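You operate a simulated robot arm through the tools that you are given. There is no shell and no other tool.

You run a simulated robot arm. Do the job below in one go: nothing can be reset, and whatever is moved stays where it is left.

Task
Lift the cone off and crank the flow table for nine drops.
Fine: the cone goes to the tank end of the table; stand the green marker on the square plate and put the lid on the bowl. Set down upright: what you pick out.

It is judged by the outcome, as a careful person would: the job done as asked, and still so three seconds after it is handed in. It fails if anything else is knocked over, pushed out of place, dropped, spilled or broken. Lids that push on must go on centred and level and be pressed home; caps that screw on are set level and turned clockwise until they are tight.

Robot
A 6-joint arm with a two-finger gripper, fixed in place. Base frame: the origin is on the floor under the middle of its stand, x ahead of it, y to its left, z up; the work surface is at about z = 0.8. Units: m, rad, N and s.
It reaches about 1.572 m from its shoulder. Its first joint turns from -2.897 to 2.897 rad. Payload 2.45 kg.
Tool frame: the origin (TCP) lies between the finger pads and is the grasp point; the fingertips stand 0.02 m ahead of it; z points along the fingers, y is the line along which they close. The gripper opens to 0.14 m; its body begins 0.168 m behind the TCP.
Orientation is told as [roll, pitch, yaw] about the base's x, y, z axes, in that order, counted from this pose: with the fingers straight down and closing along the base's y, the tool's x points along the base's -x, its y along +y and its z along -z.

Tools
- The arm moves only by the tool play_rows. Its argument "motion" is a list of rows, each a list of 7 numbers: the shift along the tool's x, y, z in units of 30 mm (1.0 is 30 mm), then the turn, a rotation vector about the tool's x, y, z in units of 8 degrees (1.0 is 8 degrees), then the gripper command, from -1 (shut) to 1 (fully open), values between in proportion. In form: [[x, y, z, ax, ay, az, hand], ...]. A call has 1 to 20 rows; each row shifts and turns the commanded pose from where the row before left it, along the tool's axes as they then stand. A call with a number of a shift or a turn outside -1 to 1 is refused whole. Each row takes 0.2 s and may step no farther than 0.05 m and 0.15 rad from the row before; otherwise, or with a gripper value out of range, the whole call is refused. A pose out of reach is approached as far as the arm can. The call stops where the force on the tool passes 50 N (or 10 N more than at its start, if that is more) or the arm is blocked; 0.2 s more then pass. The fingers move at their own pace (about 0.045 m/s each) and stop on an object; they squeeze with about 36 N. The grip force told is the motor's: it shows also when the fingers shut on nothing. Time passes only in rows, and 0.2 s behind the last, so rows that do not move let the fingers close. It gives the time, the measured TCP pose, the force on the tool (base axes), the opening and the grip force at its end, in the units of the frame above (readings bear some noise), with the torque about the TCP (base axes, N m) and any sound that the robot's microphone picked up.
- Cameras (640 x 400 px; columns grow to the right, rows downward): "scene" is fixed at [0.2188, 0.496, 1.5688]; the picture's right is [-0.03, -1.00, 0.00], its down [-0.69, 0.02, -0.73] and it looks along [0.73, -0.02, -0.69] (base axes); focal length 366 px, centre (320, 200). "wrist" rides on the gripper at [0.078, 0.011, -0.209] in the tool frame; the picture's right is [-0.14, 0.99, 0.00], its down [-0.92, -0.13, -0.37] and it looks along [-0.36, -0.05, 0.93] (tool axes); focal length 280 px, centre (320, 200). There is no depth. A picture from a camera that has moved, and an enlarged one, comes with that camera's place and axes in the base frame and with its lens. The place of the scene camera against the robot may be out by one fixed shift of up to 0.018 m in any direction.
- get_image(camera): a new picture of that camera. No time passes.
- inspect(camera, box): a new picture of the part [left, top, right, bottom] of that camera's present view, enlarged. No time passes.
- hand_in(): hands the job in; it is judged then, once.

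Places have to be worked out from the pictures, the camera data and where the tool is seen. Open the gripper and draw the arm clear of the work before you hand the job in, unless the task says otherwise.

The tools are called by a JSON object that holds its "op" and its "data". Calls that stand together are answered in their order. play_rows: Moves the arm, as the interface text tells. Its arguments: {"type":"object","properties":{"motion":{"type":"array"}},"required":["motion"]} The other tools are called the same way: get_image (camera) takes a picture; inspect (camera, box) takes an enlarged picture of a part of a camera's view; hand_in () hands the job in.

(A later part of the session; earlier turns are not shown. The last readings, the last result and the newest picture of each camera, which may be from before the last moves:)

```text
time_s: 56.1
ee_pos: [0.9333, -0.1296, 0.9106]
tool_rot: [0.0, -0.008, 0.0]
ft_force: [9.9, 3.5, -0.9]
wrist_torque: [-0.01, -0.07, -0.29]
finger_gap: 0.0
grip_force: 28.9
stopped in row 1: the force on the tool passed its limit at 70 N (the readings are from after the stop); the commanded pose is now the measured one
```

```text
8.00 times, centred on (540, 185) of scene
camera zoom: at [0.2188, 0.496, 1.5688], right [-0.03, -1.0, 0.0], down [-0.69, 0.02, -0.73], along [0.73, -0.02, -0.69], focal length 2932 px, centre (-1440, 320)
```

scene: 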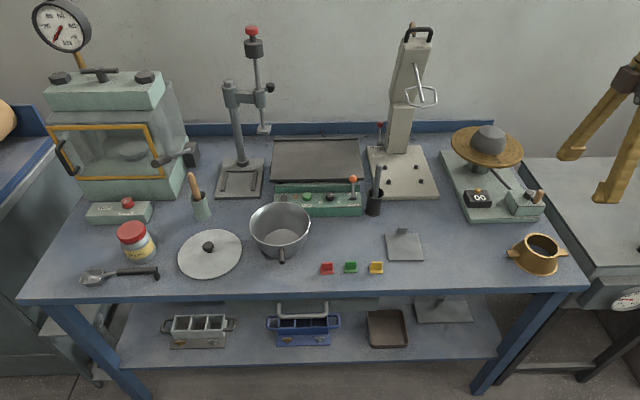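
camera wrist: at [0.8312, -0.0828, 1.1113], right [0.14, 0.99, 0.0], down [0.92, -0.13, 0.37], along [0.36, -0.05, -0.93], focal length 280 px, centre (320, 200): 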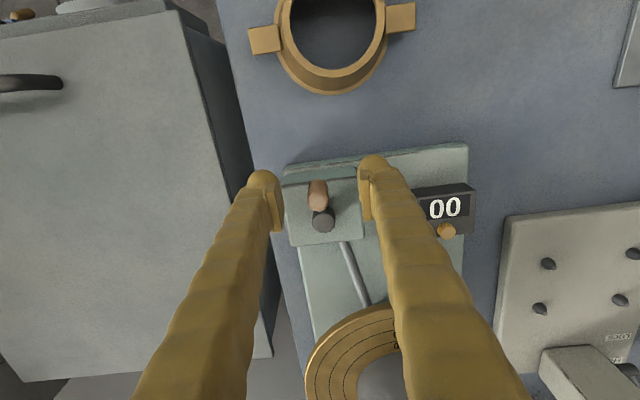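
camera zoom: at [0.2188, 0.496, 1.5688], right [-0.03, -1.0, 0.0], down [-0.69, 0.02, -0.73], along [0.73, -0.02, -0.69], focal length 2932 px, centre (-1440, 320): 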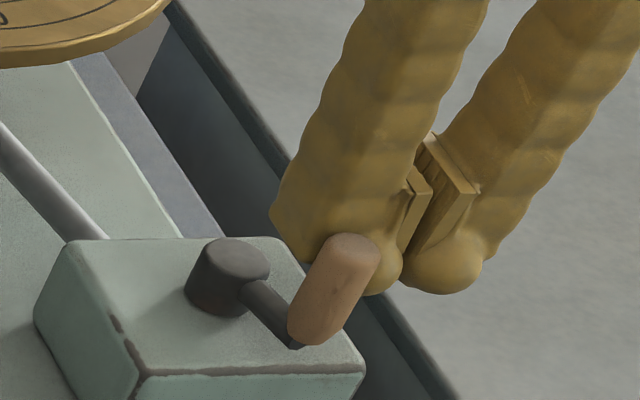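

The handle (at ≈(0.907, -0.104), ~347°) was being pressed radially by the finger's flat side, so it self-locked. I back off and use a larger 50 mm circle so the push is tangential: first reposition behind the handle on its -y side.

{"op": "play_rows", "data": {"motion": [[0, -0.5, 0, 0, 0, 0, -1], [0.59, 0, 0, 0, 0, 0, -1], [0, 0.25, 0, 0, 0, 0, -1], [0, 0, 0, 0, 0, 0, -1]]}}

{"op": "inspect", "data": {"camera": "wrist", "box": [240, 120, 400, 240]}}

```text
time_s: 57.1
ee_pos: [0.9158, -0.1352, 0.91]
tool_rot: [0.002, -0.006, -0.001]
ft_force: [0.2, -0.6, -0.3]
wrist_torque: [-0.02, -0.01, 0.02]
finger_gap: 0.0
grip_force: 29.0
```

```text
3.33 times, centred on (320, 180) of wrist
camera zoom: at [0.8351, -0.1257, 1.1177], right [0.14, 0.99, 0.0], down [0.92, -0.13, 0.38], along [0.37, -0.05, -0.93], focal length 935 px, centre (320, 267)
```

zoom: 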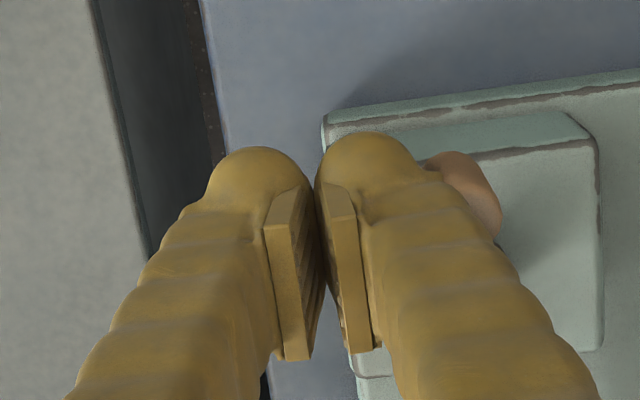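

The handle now sits against the +y flank of the finger. Pushing on along the 50 mm circle.

{"op": "play_rows", "data": {"motion": [[0.3687, 0.3687, 0, 0, 0, 0, -1], [0.2367, 0.4646, 0, 0, 0, 0, -1], [0.0816, 0.515, 0, 0, 0, 0, -1]]}}

{"op": "inspect", "data": {"camera": "scene", "box": [450, 120, 570, 220]}}

{"op": "inspect", "data": {"camera": "wrist", "box": [240, 120, 400, 240]}}

```text
time_s: 57.9
ee_pos: [0.8943, -0.0979, 0.9086]
tool_rot: [0.0, -0.008, 0.0]
ft_force: [0.3, -0.6, -0.2]
wrist_torque: [-0.01, -0.03, -0.04]
finger_gap: 0.0
grip_force: 29.4
```

```text
4.00 times, centred on (510, 170) of scene
camera zoom: at [0.2188, 0.496, 1.5688], right [-0.03, -1.0, 0.0], down [-0.69, 0.02, -0.73], along [0.73, -0.02, -0.69], focal length 1466 px, centre (-440, 320)
```

zoom: 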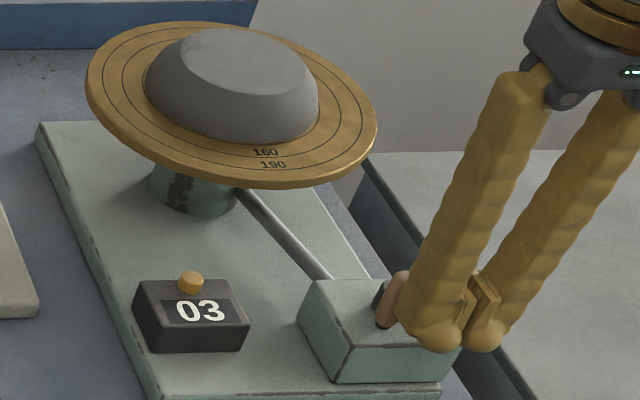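

```text
3.33 times, centred on (320, 180) of wrist
camera zoom: at [0.8132, -0.0873, 1.116], right [0.14, 0.99, 0.0], down [0.92, -0.13, 0.37], along [0.37, -0.05, -0.93], focal length 935 px, centre (320, 267)
```

zoom: 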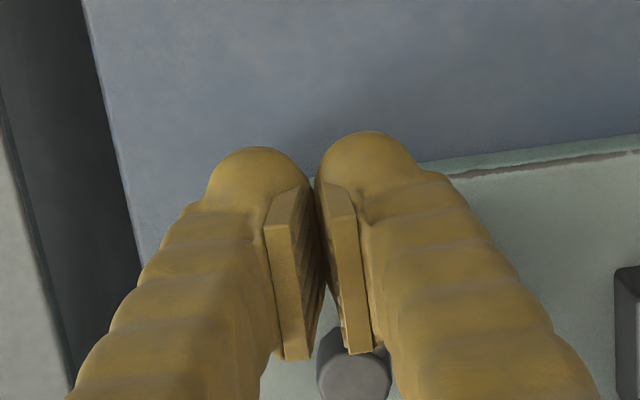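

Works smoothly (forces <1 N at rest). Next 54° of travel, watching the counter.

{"op": "play_rows", "data": {"motion": [[-0.0816, 0.515, 0, 0, 0, 0, -1], [-0.2367, 0.4646, 0, 0, 0, 0, -1], [-0.3687, 0.3687, 0, 0, 0, 0, -1]]}}

{"op": "inspect", "data": {"camera": "scene", "box": [450, 120, 570, 220]}}

{"op": "inspect", "data": {"camera": "wrist", "box": [240, 120, 400, 240]}}

```text
time_s: 58.7
ee_pos: [0.9161, -0.0573, 0.9108]
tool_rot: [0.0, -0.006, -0.003]
ft_force: [-0.7, 0.0, 0.4]
wrist_torque: [0.01, -0.02, -0.01]
finger_gap: 0.0001
grip_force: 29.2
```

```text
4.00 times, centred on (510, 170) of scene
camera zoom: at [0.2188, 0.496, 1.5688], right [-0.03, -1.0, 0.0], down [-0.69, 0.02, -0.73], along [0.73, -0.02, -0.69], focal length 1466 px, centre (-440, 320)
```

zoom: 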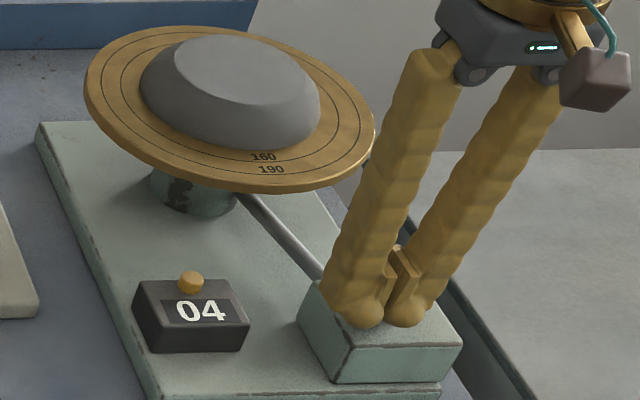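

```text
3.33 times, centred on (320, 180) of wrist
camera zoom: at [0.8358, -0.0465, 1.1174], right [0.14, 0.99, 0.0], down [0.92, -0.13, 0.38], along [0.37, -0.05, -0.93], focal length 935 px, centre (320, 267)
```

zoom: 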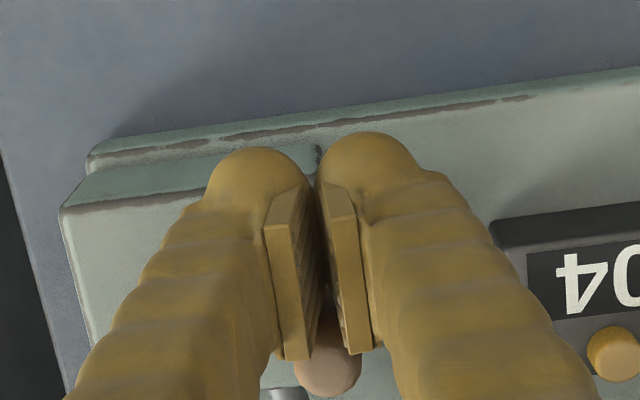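

Counter 04, the handle is ahead of the fingers on +x side near (0.941, -0.059). Continuing.

{"op": "play_rows", "data": {"motion": [[-0.4646, 0.2367, 0, 0, 0, 0, -1], [-0.515, 0.0816, 0, 0, 0, 0, -1], [-0.515, -0.0816, 0, 0, 0, 0, -1]]}}

{"op": "inspect", "data": {"camera": "scene", "box": [450, 120, 570, 220]}}

{"op": "inspect", "data": {"camera": "wrist", "box": [220, 140, 420, 290]}}

```text
time_s: 59.5
ee_pos: [0.959, -0.0493, 0.9127]
tool_rot: [-0.001, -0.008, 0.0]
ft_force: [-0.1, 1.3, -0.1]
wrist_torque: [-0.01, -0.03, -0.04]
finger_gap: 0.0
grip_force: 29.3
```

```text
4.00 times, centred on (510, 170) of scene
camera zoom: at [0.2188, 0.496, 1.5688], right [-0.03, -1.0, 0.0], down [-0.69, 0.02, -0.73], along [0.73, -0.02, -0.69], focal length 1466 px, centre (-440, 320)
```

zoom: 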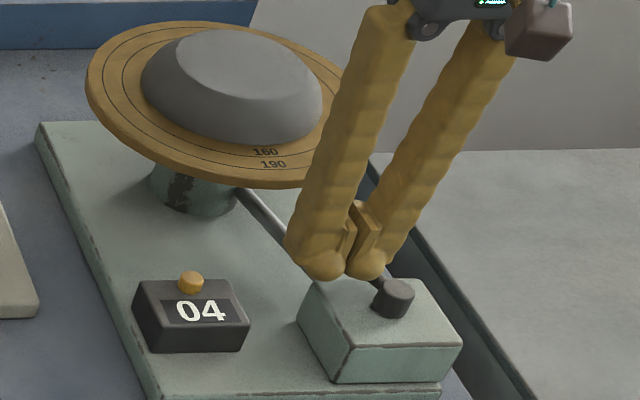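

```text
2.67 times, centred on (320, 215) of wrist
camera zoom: at [0.8793, -0.0389, 1.1198], right [0.14, 0.99, 0.0], down [0.92, -0.13, 0.38], along [0.37, -0.05, -0.93], focal length 748 px, centre (320, 160)
```

zoom: 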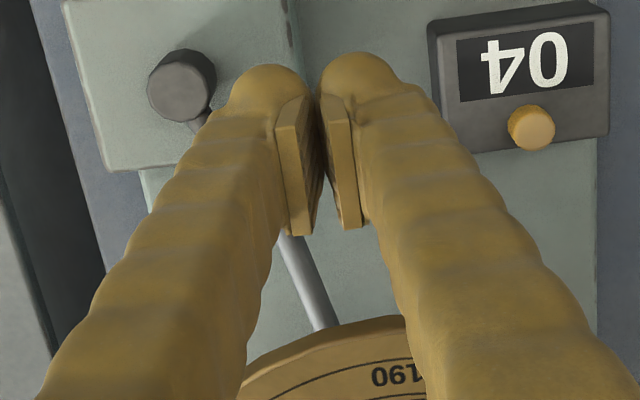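

Still 04, table rising. Continuing around the +x side.

{"op": "play_rows", "data": {"motion": [[-0.4646, -0.2367, 0, 0, 0, 0, -1], [-0.3687, -0.3687, 0, 0, 0, 0, -1], [-0.2367, -0.4646, 0, 0, 0, 0, -1]]}}

{"op": "inspect", "data": {"camera": "scene", "box": [450, 120, 570, 220]}}

{"op": "inspect", "data": {"camera": "wrist", "box": [220, 140, 420, 290]}}

```text
time_s: 60.3
ee_pos: [0.9911, -0.0822, 0.9117]
tool_rot: [0.0, -0.008, 0.0]
ft_force: [0.2, 0.4, -0.4]
wrist_torque: [0.03, 0.01, 0.01]
finger_gap: 0.0002
grip_force: 29.5
```

```text
4.00 times, centred on (510, 170) of scene
camera zoom: at [0.2188, 0.496, 1.5688], right [-0.03, -1.0, 0.0], down [-0.69, 0.02, -0.73], along [0.73, -0.02, -0.69], focal length 1466 px, centre (-440, 320)
```

zoom: 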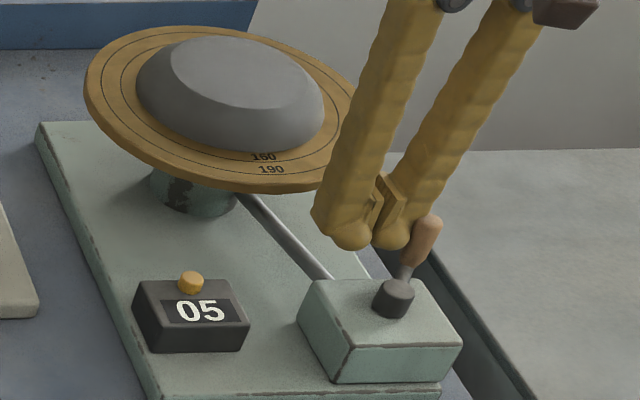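

```text
2.67 times, centred on (320, 215) of wrist
camera zoom: at [0.9109, -0.0709, 1.1187], right [0.14, 0.99, 0.0], down [0.92, -0.13, 0.38], along [0.37, -0.05, -0.93], focal length 748 px, centre (320, 160)
```

zoom: 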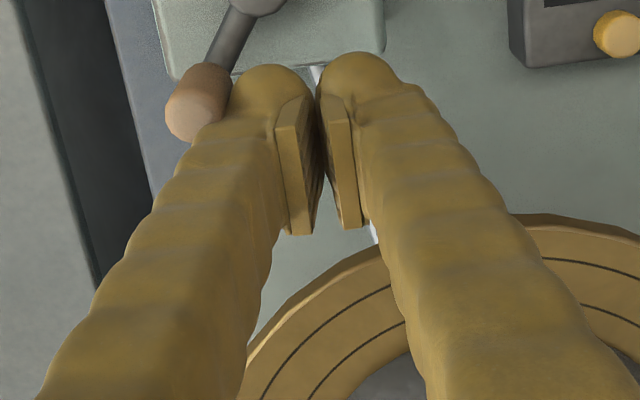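

Counter 05 with the handle near 220°. Continuing toward the -y side.

{"op": "play_rows", "data": {"motion": [[-0.0816, -0.515, 0, 0, 0, 0, -1], [0.0816, -0.515, 0, 0, 0, 0, -1], [0.2367, -0.4646, 0, 0, 0, 0, -1]]}}

{"op": "inspect", "data": {"camera": "scene", "box": [450, 120, 570, 220]}}

{"op": "inspect", "data": {"camera": "wrist", "box": [220, 120, 420, 270]}}

```text
time_s: 61.1
ee_pos: [0.9831, -0.1271, 0.9099]
tool_rot: [0.001, -0.006, -0.001]
ft_force: [1.2, -1.6, -0.2]
wrist_torque: [-0.02, -0.05, 0.03]
finger_gap: 0.0001
grip_force: 29.6
```

```text
4.00 times, centred on (510, 170) of scene
camera zoom: at [0.2188, 0.496, 1.5688], right [-0.03, -1.0, 0.0], down [-0.69, 0.02, -0.73], along [0.73, -0.02, -0.69], focal length 1466 px, centre (-440, 320)
```

zoom: 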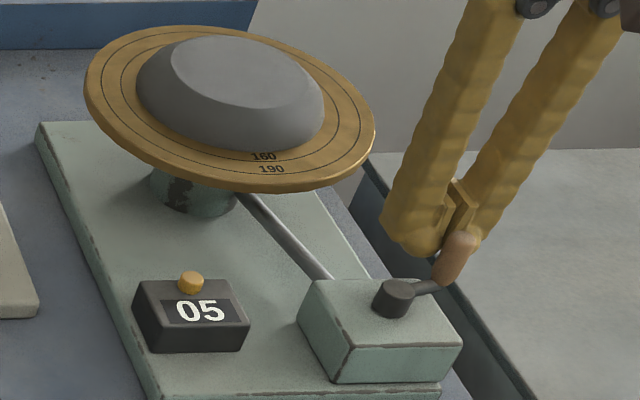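

```text
2.67 times, centred on (320, 195) of wrist
camera zoom: at [0.9034, -0.1163, 1.1183], right [0.14, 0.99, 0.0], down [0.92, -0.13, 0.37], along [0.37, -0.05, -0.93], focal length 748 px, centre (320, 213)
```

zoom: 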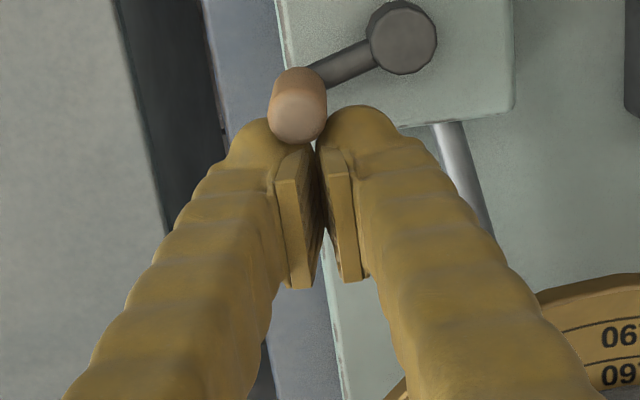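

Handle is now at ≈261°, nested at the -x side of the fingers. Continuing with smaller arcs and checking force through this corner.

{"op": "play_rows", "data": {"motion": [[0.3687, -0.3687, 0, 0, 0, 0, -1], [0.4646, -0.2367, 0, 0, 0, 0, -1]]}}

{"op": "inspect", "data": {"camera": "scene", "box": [450, 120, 570, 220]}}

{"op": "inspect", "data": {"camera": "wrist", "box": [220, 120, 420, 270]}}

```text
time_s: 61.7
ee_pos: [0.9588, -0.143, 0.9102]
tool_rot: [0.002, -0.008, 0.0]
ft_force: [0.0, 0.8, 0.1]
wrist_torque: [0.0, -0.01, 0.01]
finger_gap: 0.0002
grip_force: 29.5
```

```text
4.00 times, centred on (510, 170) of scene
camera zoom: at [0.2188, 0.496, 1.5688], right [-0.03, -1.0, 0.0], down [-0.69, 0.02, -0.73], along [0.73, -0.02, -0.69], focal length 1466 px, centre (-440, 320)
```

zoom: 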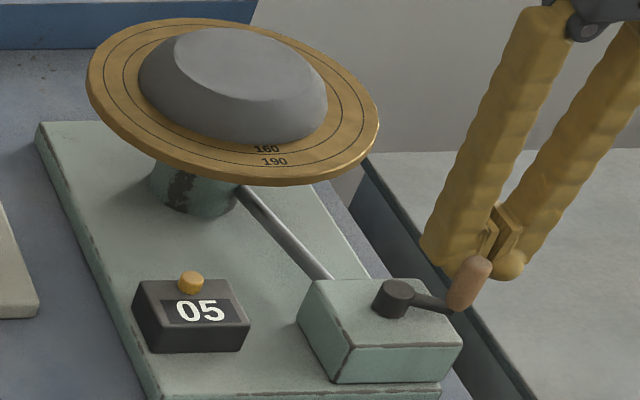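

```text
2.67 times, centred on (320, 195) of wrist
camera zoom: at [0.8781, -0.1333, 1.118], right [0.14, 0.99, 0.0], down [0.92, -0.13, 0.37], along [0.37, -0.05, -0.93], focal length 748 px, centre (320, 213)
```

zoom: 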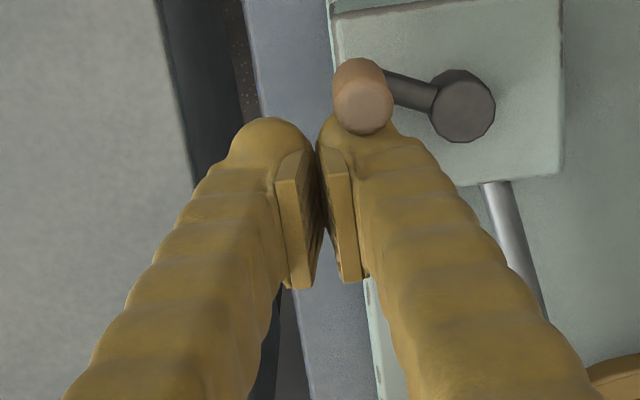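

Smooth. Two more rows.

{"op": "play_rows", "data": {"motion": [[0.515, -0.0816, 0, 0, 0, 0, -1], [0.515, 0.0816, 0, 0, 0, 0, -1]]}}

{"op": "inspect", "data": {"camera": "scene", "box": [450, 120, 570, 220]}}

{"op": "inspect", "data": {"camera": "wrist", "box": [220, 120, 420, 270]}}

```text
time_s: 62.3
ee_pos: [0.9288, -0.1438, 0.9098]
tool_rot: [-0.001, -0.007, 0.0]
ft_force: [-0.1, -0.6, 0.3]
wrist_torque: [-0.03, -0.01, 0.03]
finger_gap: 0.0
grip_force: 29.8
```

```text
4.00 times, centred on (510, 170) of scene
camera zoom: at [0.2188, 0.496, 1.5688], right [-0.03, -1.0, 0.0], down [-0.69, 0.02, -0.73], along [0.73, -0.02, -0.69], focal length 1466 px, centre (-440, 320)
```

zoom: 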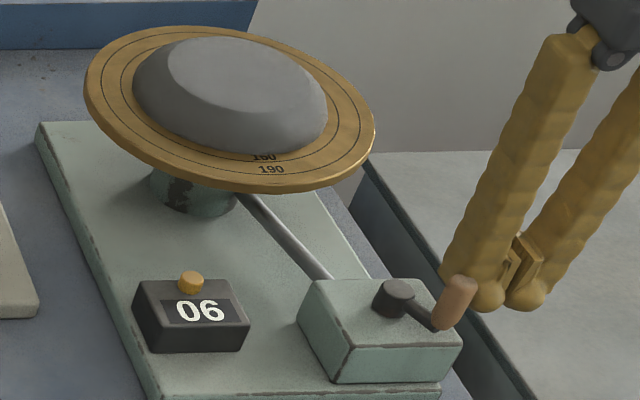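

```text
2.67 times, centred on (320, 195) of wrist
camera zoom: at [0.849, -0.1329, 1.1174], right [0.14, 0.99, 0.0], down [0.92, -0.13, 0.37], along [0.37, -0.05, -0.93], focal length 748 px, centre (320, 213)
```

zoom: 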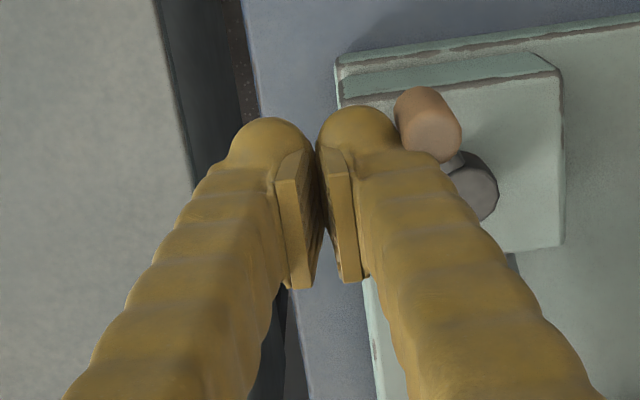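

Counter 06, exactly after two full turns' worth of the pattern; one more turn gives nine. Continuing to the +y side (expecting 07).

{"op": "play_rows", "data": {"motion": [[0.4646, 0.2367, 0, 0, 0, 0, -1], [0.3687, 0.3687, 0, 0, 0, 0, -1], [0.2367, 0.4646, 0, 0, 0, 0, -1], [0.0816, 0.515, 0, 0, 0, 0, -1], [-0.0816, 0.515, 0, 0, 0, 0, -1], [-0.2367, 0.4646, 0, 0, 0, 0, -1], [-0.3687, 0.3687, 0, 0, 0, 0, -1]]}}

{"op": "inspect", "data": {"camera": "scene", "box": [450, 120, 570, 220]}}

{"op": "inspect", "data": {"camera": "wrist", "box": [220, 120, 420, 270]}}

```text
time_s: 63.9
ee_pos: [0.9133, -0.0548, 0.9093]
tool_rot: [0.001, -0.007, -0.002]
ft_force: [-0.2, 0.2, -0.9]
wrist_torque: [0.03, 0.01, 0.02]
finger_gap: 0.0001
grip_force: 29.8
```

```text
4.00 times, centred on (510, 170) of scene
camera zoom: at [0.2188, 0.496, 1.5688], right [-0.03, -1.0, 0.0], down [-0.69, 0.02, -0.73], along [0.73, -0.02, -0.69], focal length 1466 px, centre (-440, 320)
```

zoom: 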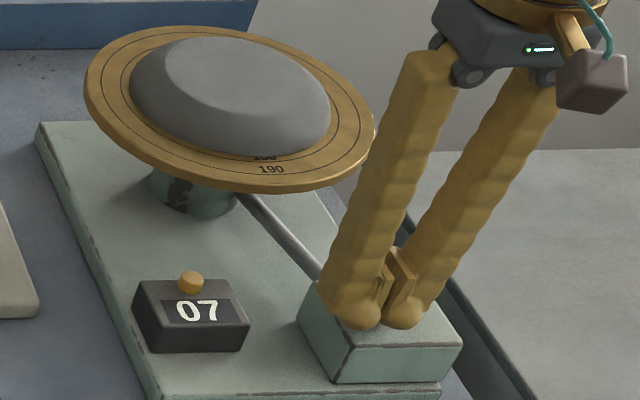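

```text
2.67 times, centred on (320, 195) of wrist
camera zoom: at [0.834, -0.0438, 1.1175], right [0.14, 0.99, 0.0], down [0.92, -0.13, 0.37], along [0.37, -0.05, -0.93], focal length 748 px, centre (320, 213)
```

zoom: 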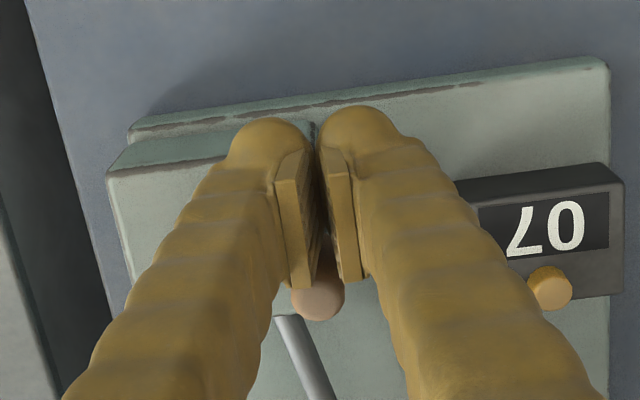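

Counter 07. Continue across the +x side up to the same position where 05 appeared last turn (expecting 08).

{"op": "play_rows", "data": {"motion": [[-0.4646, 0.2367, 0, 0, 0, 0, -1], [-0.515, 0.0816, 0, 0, 0, 0, -1], [-0.515, -0.0816, 0, 0, 0, 0, -1], [-0.4646, -0.2367, 0, 0, 0, 0, -1], [-0.3687, -0.3687, 0, 0, 0, 0, -1], [-0.2367, -0.4646, 0, 0, 0, 0, -1]]}}

{"op": "inspect", "data": {"camera": "scene", "box": [450, 120, 570, 220]}}

{"op": "inspect", "data": {"camera": "wrist", "box": [220, 120, 420, 270]}}

```text
time_s: 65.3
ee_pos: [0.9928, -0.0805, 0.912]
tool_rot: [-0.001, -0.006, 0.0]
ft_force: [0.4, -0.5, 0.8]
wrist_torque: [-0.01, -0.03, -0.02]
finger_gap: 0.0
grip_force: 29.9
```

```text
4.00 times, centred on (510, 170) of scene
camera zoom: at [0.2188, 0.496, 1.5688], right [-0.03, -1.0, 0.0], down [-0.69, 0.02, -0.73], along [0.73, -0.02, -0.69], focal length 1466 px, centre (-440, 320)
```

zoom: 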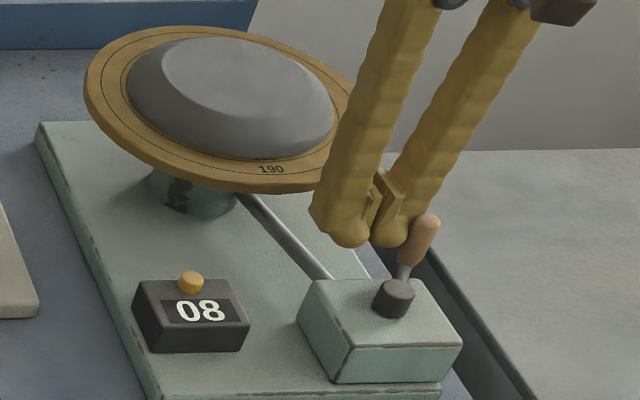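

```text
2.67 times, centred on (320, 195) of wrist
camera zoom: at [0.9127, -0.07, 1.1197], right [0.14, 0.99, 0.0], down [0.92, -0.13, 0.38], along [0.37, -0.05, -0.93], focal length 748 px, centre (320, 213)
```

zoom: 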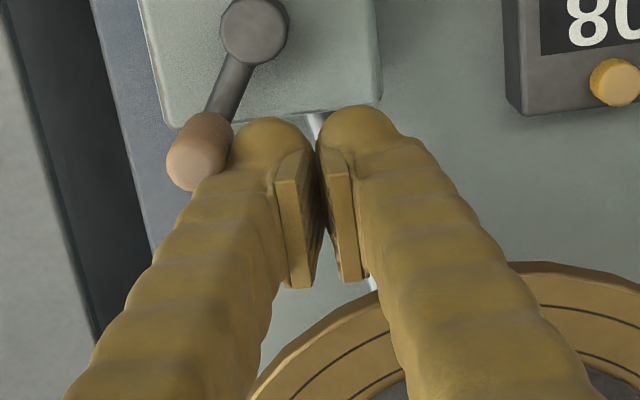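

Counter 08. Now carefully the last 120°: first up to the point where the table was still raised last turn.

{"op": "play_rows", "data": {"motion": [[-0.0816, -0.515, 0, 0, 0, 0, -1], [0.0816, -0.515, 0, 0, 0, 0, -1], [0.2367, -0.4646, 0, 0, 0, 0, -1], [0.3687, -0.3687, 0, 0, 0, 0, -1], [0.4646, -0.2367, 0, 0, 0, 0, -1]]}}

{"op": "inspect", "data": {"camera": "scene", "box": [450, 120, 570, 220]}}

```text
time_s: 66.5
ee_pos: [0.959, -0.1453, 0.9127]
tool_rot: [-0.001, -0.009, -0.001]
ft_force: [0.2, -0.7, 0.1]
wrist_torque: [0.04, 0.02, -0.02]
finger_gap: 0.0
grip_force: 29.4
```

```text
4.00 times, centred on (510, 170) of scene
camera zoom: at [0.2188, 0.496, 1.5688], right [-0.03, -1.0, 0.0], down [-0.69, 0.02, -0.73], along [0.73, -0.02, -0.69], focal length 1466 px, centre (-440, 320)
```

zoom: 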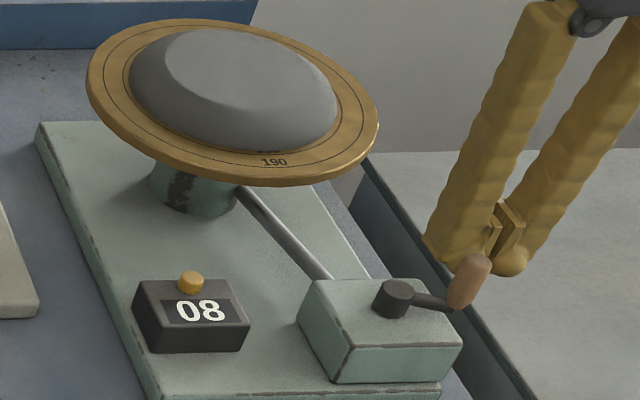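

Still 08 with the table raised; the ninth drop comes within the next two rows, taken one at a time.

{"op": "play_rows", "data": {"motion": [[0.515, -0.0816, 0, 0, 0, 0, -1]]}}

{"op": "inspect", "data": {"camera": "scene", "box": [450, 120, 570, 220]}}

{"op": "play_rows", "data": {"motion": [[0.515, 0.0816, 0, 0, 0, 0, -1]]}}

{"op": "inspect", "data": {"camera": "scene", "box": [450, 120, 570, 220]}}

```text
time_s: 66.9
ee_pos: [0.9447, -0.1478, 0.9132]
tool_rot: [0.001, -0.006, 0.001]
ft_force: [1.6, -0.9, 0.5]
wrist_torque: [0.02, 0.03, -0.05]
finger_gap: 0.0002
grip_force: 29.7
```

```text
4.00 times, centred on (510, 170) of scene
camera zoom: at [0.2188, 0.496, 1.5688], right [-0.03, -1.0, 0.0], down [-0.69, 0.02, -0.73], along [0.73, -0.02, -0.69], focal length 1466 px, centre (-440, 320)
```

zoom: 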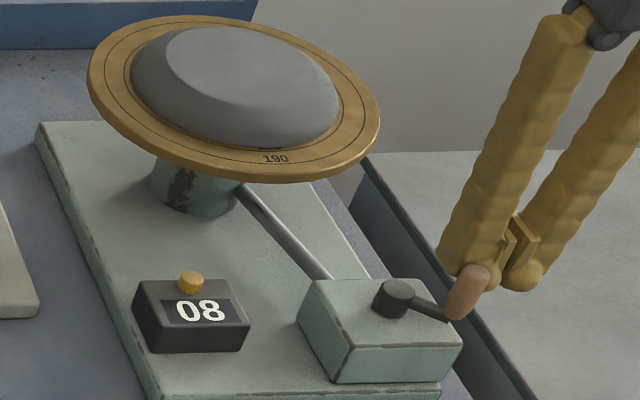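

```text
time_s: 67.3
ee_pos: [0.928, -0.1452, 0.9104]
tool_rot: [-0.001, -0.009, -0.001]
ft_force: [0.2, 0.0, 0.4]
wrist_torque: [0.02, -0.01, -0.03]
finger_gap: 0.0
grip_force: 29.3
```

```text
4.00 times, centred on (510, 170) of scene
camera zoom: at [0.2188, 0.496, 1.5688], right [-0.03, -1.0, 0.0], down [-0.69, 0.02, -0.73], along [0.73, -0.02, -0.69], focal length 1466 px, centre (-440, 320)
```

zoom: 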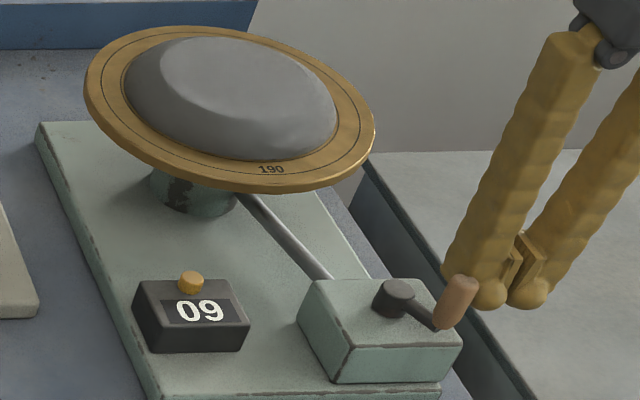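

Counter shows 09 and the table has dropped: exactly nine drops. I withdraw the fingers away from the handle and up, straightening the tiny pitch error.

{"op": "play_rows", "data": {"motion": [[0, -0.3, 0, 0, 0, 0, -1], [0, -0.2, -0.3, 0, 0.05, 0, -1], [0, 0, -1, 0, 0, 0, -1], [0, 0, -1, 0, 0, 0, -1], [0, 0, -1, 0, 0, 0, -0.5], [0, 0, -1, 0, 0, 0, 0], [0, 0, -1, 0, 0, 0, 0], [0, 0, -1, 0, 0, 0, 0], [0, 0, -1, 0, 0, 0, 0], [0, 0, -1, 0, 0, 0, 0]]}}

{"op": "get_image", "data": {"camera": "scene"}}

```text
time_s: 69.5
ee_pos: [0.9276, -0.1626, 1.1595]
tool_rot: [0.0, -0.001, -0.001]
ft_force: [-0.1, -0.2, -0.3]
wrist_torque: [0.01, -0.02, 0.02]
finger_gap: 0.0699
grip_force: 0.0
```

```text
taken
```

scene: 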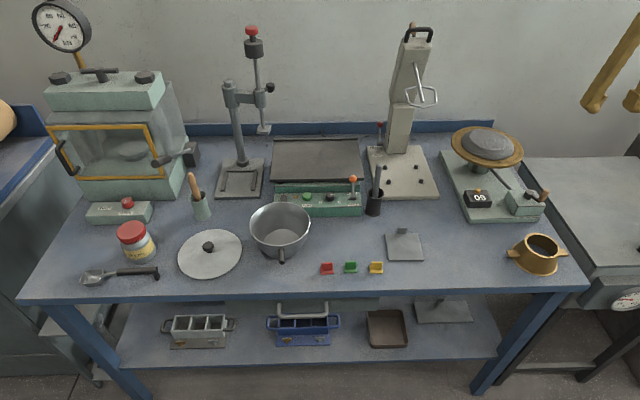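

Now to the marker and plate. I move over to view the markers and the square plate with the wrist camera.

{"op": "play_rows", "data": {"motion": [[0.5, 1, 0, 0, 0, 0, 0.2], [0.5, 1, 0, 0, 0, 0, 0.2], [0.5, 1, 0, 0, 0, 0, 0.2], [0.5, 1, 0, 0, 0, 0, 0.2], [0.5, 1, 0, 0, 0, 0, 0.2], [0.5, 1, 0, 0, 0, 0, 0.2], [0.5, 1, 0, 0, 0, 0, 0.2], [0.5, 1, 0, 0, 0, 0, 0.2], [0.5, 1, 0, 0, 0, 0, 0.2], [0.5, 1, 0, 0, 0, 0, 0.2], [0.5, 1, 0, 0, 0, 0, 0.2], [0.5, 1, 0, 0, 0, 0, 0.2], [0.5, 1, 0, 0, 0, 0, 0.2], [0.5, 1, 0, 0, 0, 0, 0.2], [0.5, 1, 0, 0, 0, 0, 0.2], [0.5, 1, 0, 0, 0, 0, 0.2], [0.5, 1, 0, 0, 0, 0, 0.2], [0.5, 1, 0, 0, 0, 0, 0.2], [0, 0, 0, 0, 0, 0, 0.2]]}}

{"op": "get_image", "data": {"camera": "wrist"}}

{"op": "inspect", "data": {"camera": "scene", "box": [310, 220, 440, 290]}}

```text
time_s: 73.5
ee_pos: [0.6576, 0.3831, 1.16]
tool_rot: [0.001, -0.002, -0.002]
ft_force: [0.5, 0.6, -0.8]
wrist_torque: [0.01, -0.01, 0.01]
finger_gap: 0.0843
grip_force: 0.1
```

```text
taken
camera wrist: at [0.5796, 0.3941, 1.3673], right [0.14, 0.99, 0.0], down [0.92, -0.13, 0.37], along [0.37, -0.05, -0.93], focal length 280 px, centre (320, 200)
```

wrist: 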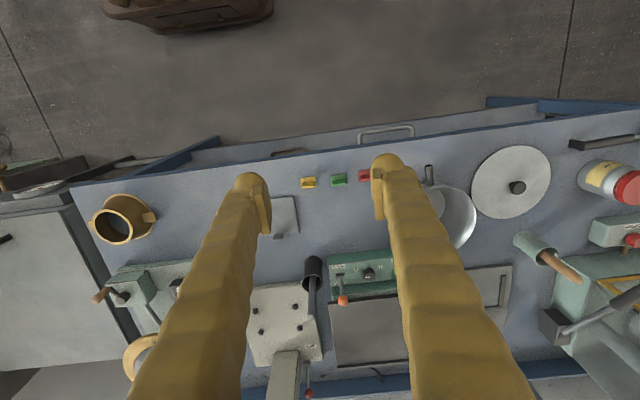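

```text
4.92 times, centred on (375, 255) of scene
camera zoom: at [0.2188, 0.496, 1.5688], right [-0.03, -1.0, 0.0], down [-0.69, 0.02, -0.73], along [0.73, -0.02, -0.69], focal length 1804 px, centre (49, -71)
```

zoom: 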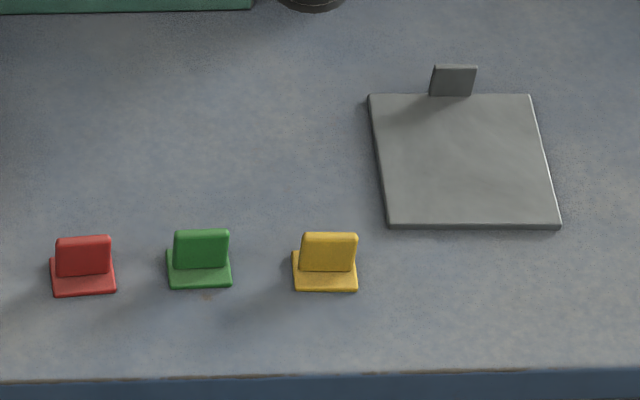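

{"op": "inspect", "data": {"camera": "wrist", "box": [250, 140, 400, 250]}}

{"op": "inspect", "data": {"camera": "wrist", "box": [400, 130, 580, 260]}}

```text
3.64 times, centred on (325, 195) of wrist
camera zoom: at [0.5796, 0.3941, 1.3673], right [0.14, 0.99, 0.0], down [0.92, -0.13, 0.37], along [0.37, -0.05, -0.93], focal length 1020 px, centre (302, 218)
```

zoom: 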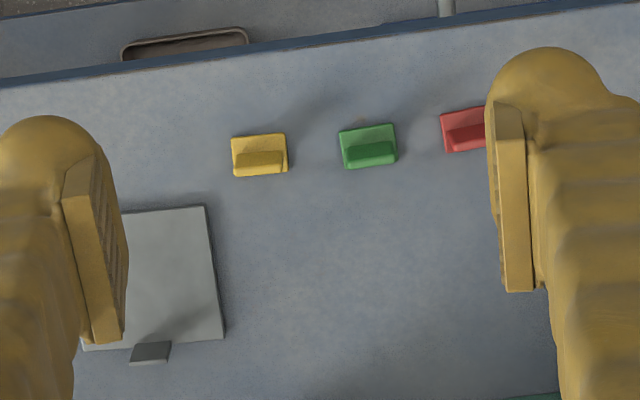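

```text
3.08 times, centred on (490, 195) of wrist
camera zoom: at [0.5796, 0.3941, 1.3673], right [0.14, 0.99, 0.0], down [0.92, -0.13, 0.37], along [0.37, -0.05, -0.93], focal length 863 px, centre (-203, 215)
```

zoom: 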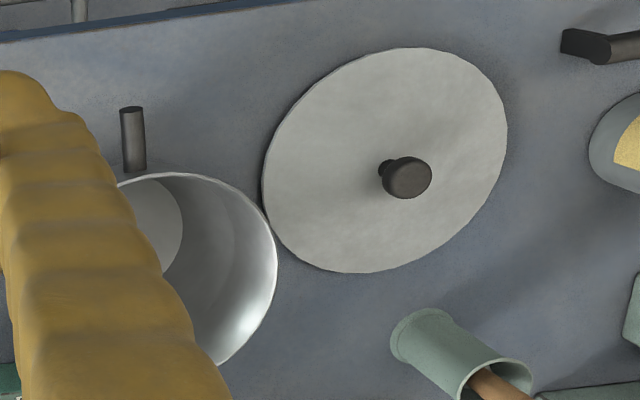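

The marker is an inverted T (≈32 mm wide along y, tab ≈24 mm tall). Tips will need to stay above its base plate, so I check the finger pad geometry from the scene camera.

{"op": "get_image", "data": {"camera": "scene"}}

{"op": "inspect", "data": {"camera": "scene", "box": [330, 120, 460, 220]}}

```text
taken
```

scene: 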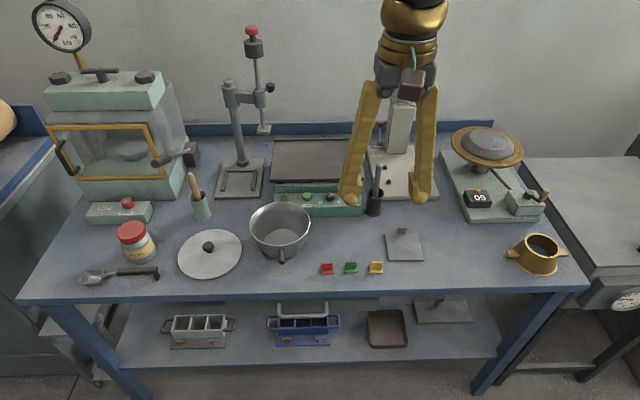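

```text
4.00 times, centred on (395, 170) of scene
camera zoom: at [0.2188, 0.496, 1.5688], right [-0.03, -1.0, 0.0], down [-0.69, 0.02, -0.73], along [0.73, -0.02, -0.69], focal length 1466 px, centre (20, 320)
```

zoom: 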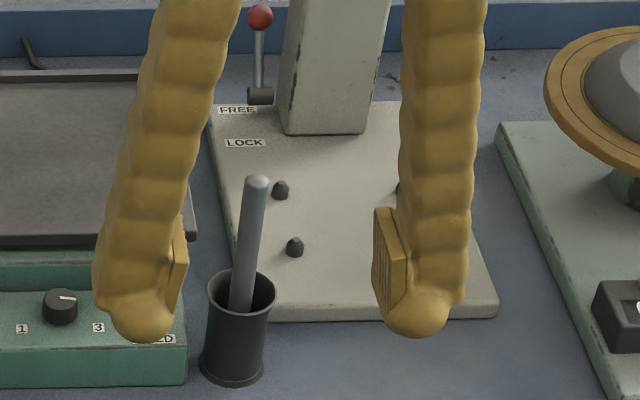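

The fingertips are wide along tool-x (~50 mm) and the markers are ~60 mm apart in y, so I'll pinch the green tab across its thickness (closing along x). I turn the tool -90° again here.

{"op": "play_rows", "data": {"motion": [[0, 0, 0, 0, 0, -0.9375, 0.2], [0, 0, 0, 0, 0, -0.9375, 0.2], [0, 0, 0, 0, 0, -0.9375, 0.2], [0, 0, 0, 0, 0, -0.9375, 0.2], [0, 0, 0, 0, 0, -0.9375, 0.2], [0, 0, 0, 0, 0, -0.9375, 0.2], [0, 0, 0, 0, 0, -0.9375, 0.2], [0, 0, 0, 0, 0, -0.9375, 0.2], [0, 0, 0, 0, 0, -0.9375, 0.2], [0, 0, 0, 0, 0, -0.9375, 0.2], [0, 0, 0, 0, 0, -0.9375, 0.2], [0, 0, 0, 0, 0, -0.9375, 0.2], [0, 0, 0, 0, 0, 0, 0.2]]}}

{"op": "play_rows", "data": {"motion": [[0, -0.85, 0.6, 0, 0, 0, -0.4], [0, -0.85, 0.8, 0, 0, 0, -0.4], [0, -0.85, 0.8, 0, 0, 0, -0.4], [0, -0.85, 0.8, 0, 0, 0, -0.4], [0, 0, 0.8, 0, 0, 0, -0.4], [0, 0, 0.8, 0, 0, 0, -0.4], [0, 0, 0.4, 0, 0, 0, -0.4], [0, 0, 0, 0, 0, 0, -0.4]]}}

{"op": "get_image", "data": {"camera": "wrist"}}

{"op": "get_image", "data": {"camera": "scene"}}

```text
time_s: 76.3
ee_pos: [0.6575, 0.3807, 1.16]
tool_rot: [0.0, -0.001, 1.57]
ft_force: [0.0, -0.3, -0.1]
wrist_torque: [0.02, 0.02, -0.02]
finger_gap: 0.0839
grip_force: 0.1
```

```text
time_s: 78.1
ee_pos: [0.7618, 0.3836, 1.008]
tool_rot: [0.0, 0.0, 1.571]
ft_force: [0.5, -0.3, 0.1]
wrist_torque: [0.01, -0.02, -0.01]
finger_gap: 0.0418
grip_force: 0.1
```

```text
taken
camera wrist: at [0.7505, 0.3048, 1.2161], right [-0.99, 0.14, 0.0], down [0.13, 0.92, 0.37], along [0.05, 0.37, -0.93], focal length 280 px, centre (320, 200)
```

wrist: 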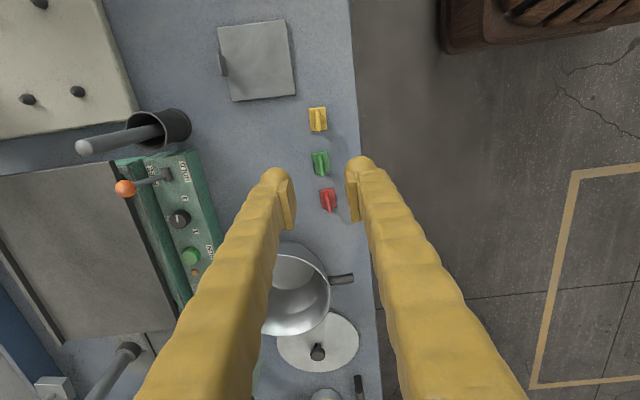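

```text
taken
```

scene: 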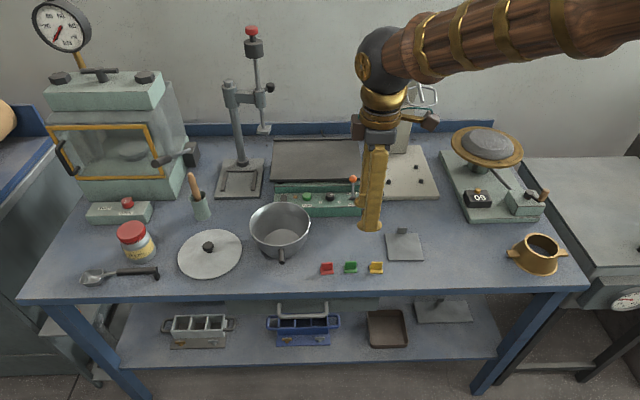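

{"op": "inspect", "data": {"camera": "wrist", "box": [270, 90, 370, 220]}}

{"op": "inspect", "data": {"camera": "wrist", "box": [200, 10, 340, 130]}}

```text
3.08 times, centred on (320, 155) of wrist
camera zoom: at [0.7505, 0.3048, 1.2161], right [-0.99, 0.14, 0.0], down [0.13, 0.92, 0.37], along [0.05, 0.37, -0.93], focal length 863 px, centre (320, 338)
```

zoom: 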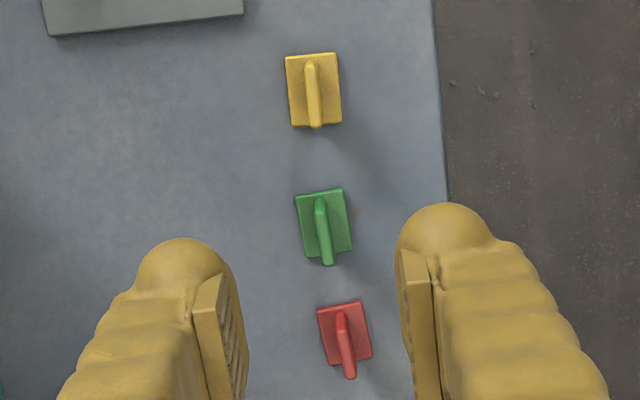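

```text
3.33 times, centred on (270, 70) of wrist
camera zoom: at [0.7505, 0.3048, 1.2161], right [-0.99, 0.14, 0.0], down [0.13, 0.92, 0.37], along [0.05, 0.37, -0.93], focal length 935 px, centre (487, 633)
```

zoom: 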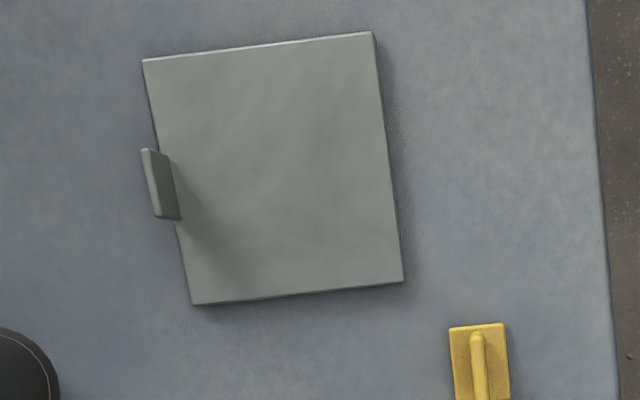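

Clear view: green tab centre ≈(0.7627, 0.407), plate centre ≈(0.8276, 0.2605) with its stub on the +x edge. I move over the green marker and descend partway.

{"op": "play_rows", "data": {"motion": [[-0.39, -0.015, 0, 0, 0, 0, -0.4], [-0.39, -0.015, 0, 0, 0, 0, -0.4], [0, 0, 0.8, 0, 0, 0, -0.4], [0, 0, 0.9, 0, 0, 0, -0.4], [0, 0, 0.9, 0, 0, 0, -0.4], [0, 0, 0.9, 0, 0, 0, -0.4], [0, 0, 0.9, 0, 0, 0, -0.4], [0, 0, 0.7, 0, 0, 0, -0.4], [0, 0, 0, 0, 0, 0, -0.4]]}}

{"op": "get_image", "data": {"camera": "wrist"}}

{"op": "inspect", "data": {"camera": "scene", "box": [310, 220, 390, 280]}}

```text
time_s: 80.1
ee_pos: [0.7597, 0.405, 0.8555]
tool_rot: [0.0, -0.001, 1.57]
ft_force: [-0.1, 0.1, -0.2]
wrist_torque: [-0.01, -0.03, -0.01]
finger_gap: 0.0421
grip_force: 0.1
```

```text
taken
camera wrist: at [0.7482, 0.3266, 1.0646], right [-0.99, 0.14, 0.0], down [0.13, 0.92, 0.37], along [0.05, 0.37, -0.93], focal length 280 px, centre (320, 200)
```

wrist: 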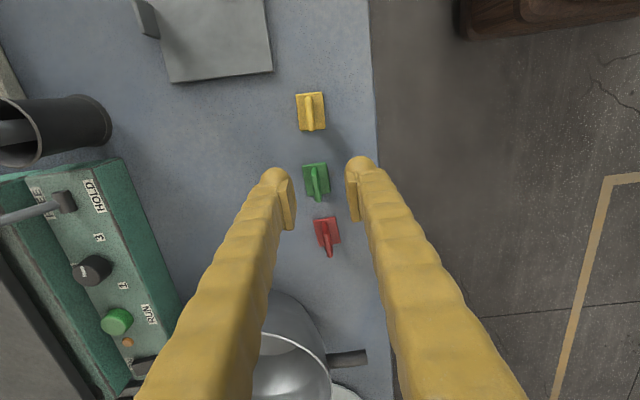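

```text
6.67 times, centred on (350, 250) of scene
camera zoom: at [0.2188, 0.496, 1.5688], right [-0.03, -1.0, 0.0], down [-0.69, 0.02, -0.73], along [0.73, -0.02, -0.69], focal length 2443 px, centre (120, -133)
```

zoom: 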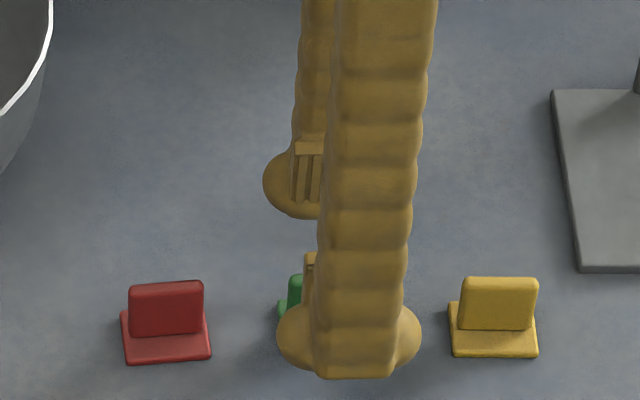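

{"op": "inspect", "data": {"camera": "wrist", "box": [250, 140, 390, 260]}}

```text
3.33 times, centred on (320, 200) of wrist
camera zoom: at [0.7482, 0.3266, 1.0646], right [-0.99, 0.14, 0.0], down [0.13, 0.92, 0.37], along [0.05, 0.37, -0.93], focal length 935 px, centre (320, 200)
```

zoom: 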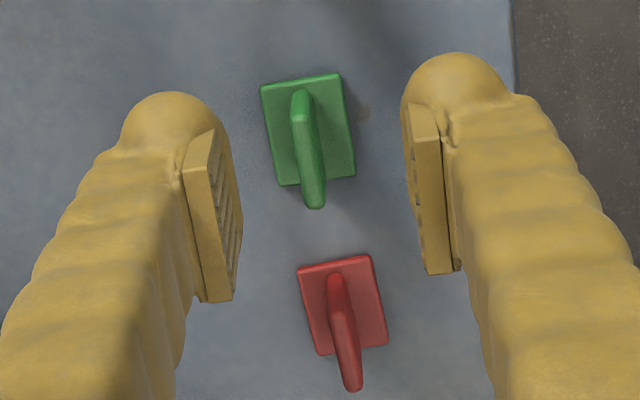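

Tab at ≈(0.7625, 0.4055); I correct +3 mm in x and lower until the tips are just above the marker's base plate.

{"op": "play_rows", "data": {"motion": [[0, -0.1, 0.3, 0, 0, 0, -0.4], [0, 0, 0.3, 0, 0, 0, -0.4], [0, 0, 0.2, 0, 0, 0, -0.4], [0, 0, 0.1, 0, 0, 0, -0.4], [0, 0, 0, 0, 0, 0, -0.4]]}}

{"op": "inspect", "data": {"camera": "wrist", "box": [250, 140, 390, 260]}}

{"op": "inspect", "data": {"camera": "scene", "box": [310, 230, 390, 290]}}

```text
time_s: 81.3
ee_pos: [0.7623, 0.4037, 0.8295]
tool_rot: [-0.001, -0.001, 1.572]
ft_force: [-0.1, -0.8, -0.8]
wrist_torque: [0.01, 0.06, 0.02]
finger_gap: 0.0419
grip_force: 0.0
```

```text
3.33 times, centred on (320, 200) of wrist
camera zoom: at [0.7523, 0.3254, 1.0382], right [-0.99, 0.14, 0.0], down [0.13, 0.92, 0.37], along [0.05, 0.37, -0.93], focal length 935 px, centre (320, 200)
```

zoom: 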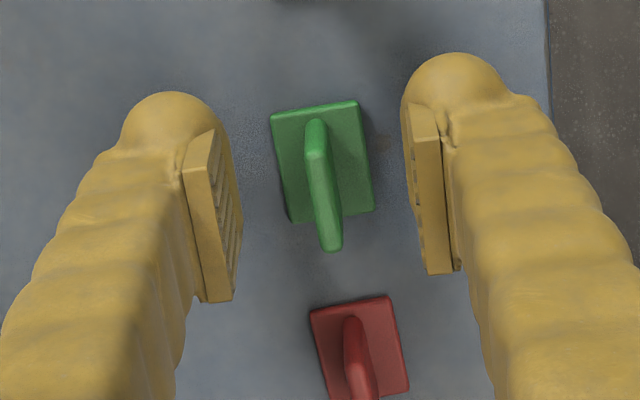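

```text
6.67 times, centred on (350, 260) of scene
camera zoom: at [0.2188, 0.496, 1.5688], right [-0.03, -1.0, 0.0], down [-0.69, 0.02, -0.73], along [0.73, -0.02, -0.69], focal length 2443 px, centre (120, -200)
```

zoom: 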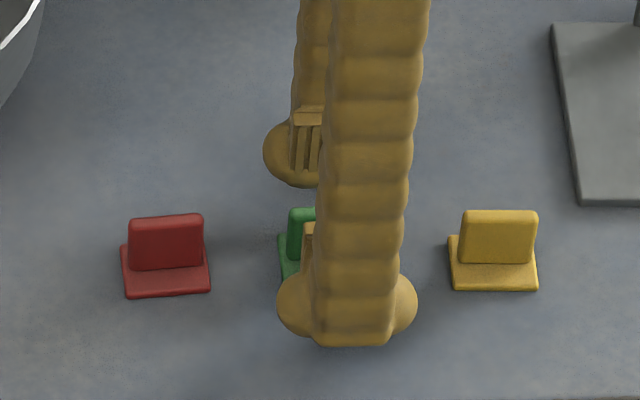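

Tab and jaws are aligned. I lower in 1.5 mm steps to feel the base plate.

{"op": "play_rows", "data": {"motion": [[0, 0, 0.08, 0, 0, 0, -0.4], [0, 0, 0, 0, 0, 0, -0.4]]}}

{"op": "play_rows", "data": {"motion": [[0, 0, 0.05, 0, 0, 0, -0.4], [0, 0, 0, 0, 0, 0, -0.4]]}}

```text
time_s: 81.9
ee_pos: [0.7637, 0.405, 0.8284]
tool_rot: [0.0, 0.001, 1.573]
ft_force: [0.9, -0.3, -0.1]
wrist_torque: [-0.03, 0.0, -0.03]
finger_gap: 0.0421
grip_force: 0.1
```

```text
time_s: 82.5
ee_pos: [0.7642, 0.4052, 0.8275]
tool_rot: [0.0, 0.001, 1.57]
ft_force: [-0.6, 0.5, -0.2]
wrist_torque: [0.0, -0.01, 0.0]
finger_gap: 0.0419
grip_force: 0.1
```

No contact; tips are ≈2 mm above the base plate level. Closing on the tab.

{"op": "play_rows", "data": {"motion": [[0, 0, 0, 0, 0, 0, -0.7], [0, 0, 0, 0, 0, 0, -1], [0, 0, 0, 0, 0, 0, -1], [0, 0, 0, 0, 0, 0, -1], [0, 0, 0, 0, 0, 0, -1]]}}

{"op": "inspect", "data": {"camera": "wrist", "box": [250, 140, 390, 260]}}

{"op": "inspect", "data": {"camera": "scene", "box": [310, 230, 390, 290]}}

```text
time_s: 83.7
ee_pos: [0.7637, 0.4052, 0.8271]
tool_rot: [0.0, 0.0, 1.57]
ft_force: [0.0, -0.2, 0.3]
wrist_torque: [-0.01, 0.0, 0.0]
finger_gap: 0.006
grip_force: 32.0
```

```text
3.33 times, centred on (320, 200) of wrist
camera zoom: at [0.7529, 0.3258, 1.0344], right [-0.99, 0.14, 0.0], down [0.13, 0.92, 0.37], along [0.05, 0.37, -0.93], focal length 935 px, centre (320, 200)
```

zoom: 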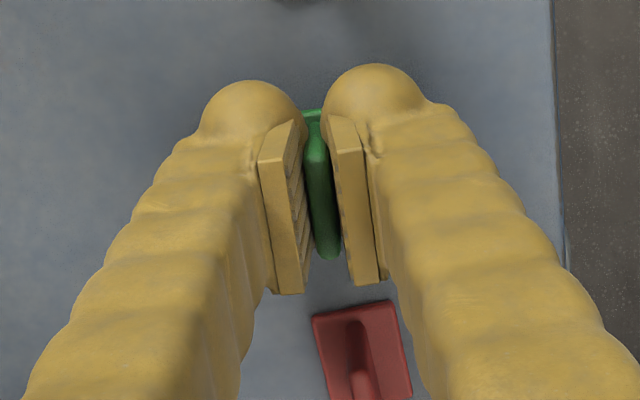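

```text
6.67 times, centred on (350, 260) of scene
camera zoom: at [0.2188, 0.496, 1.5688], right [-0.03, -1.0, 0.0], down [-0.69, 0.02, -0.73], along [0.73, -0.02, -0.69], focal length 2443 px, centre (120, -200)
```

zoom: 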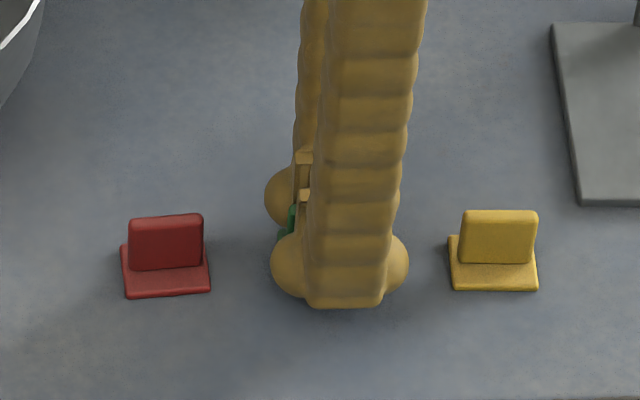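

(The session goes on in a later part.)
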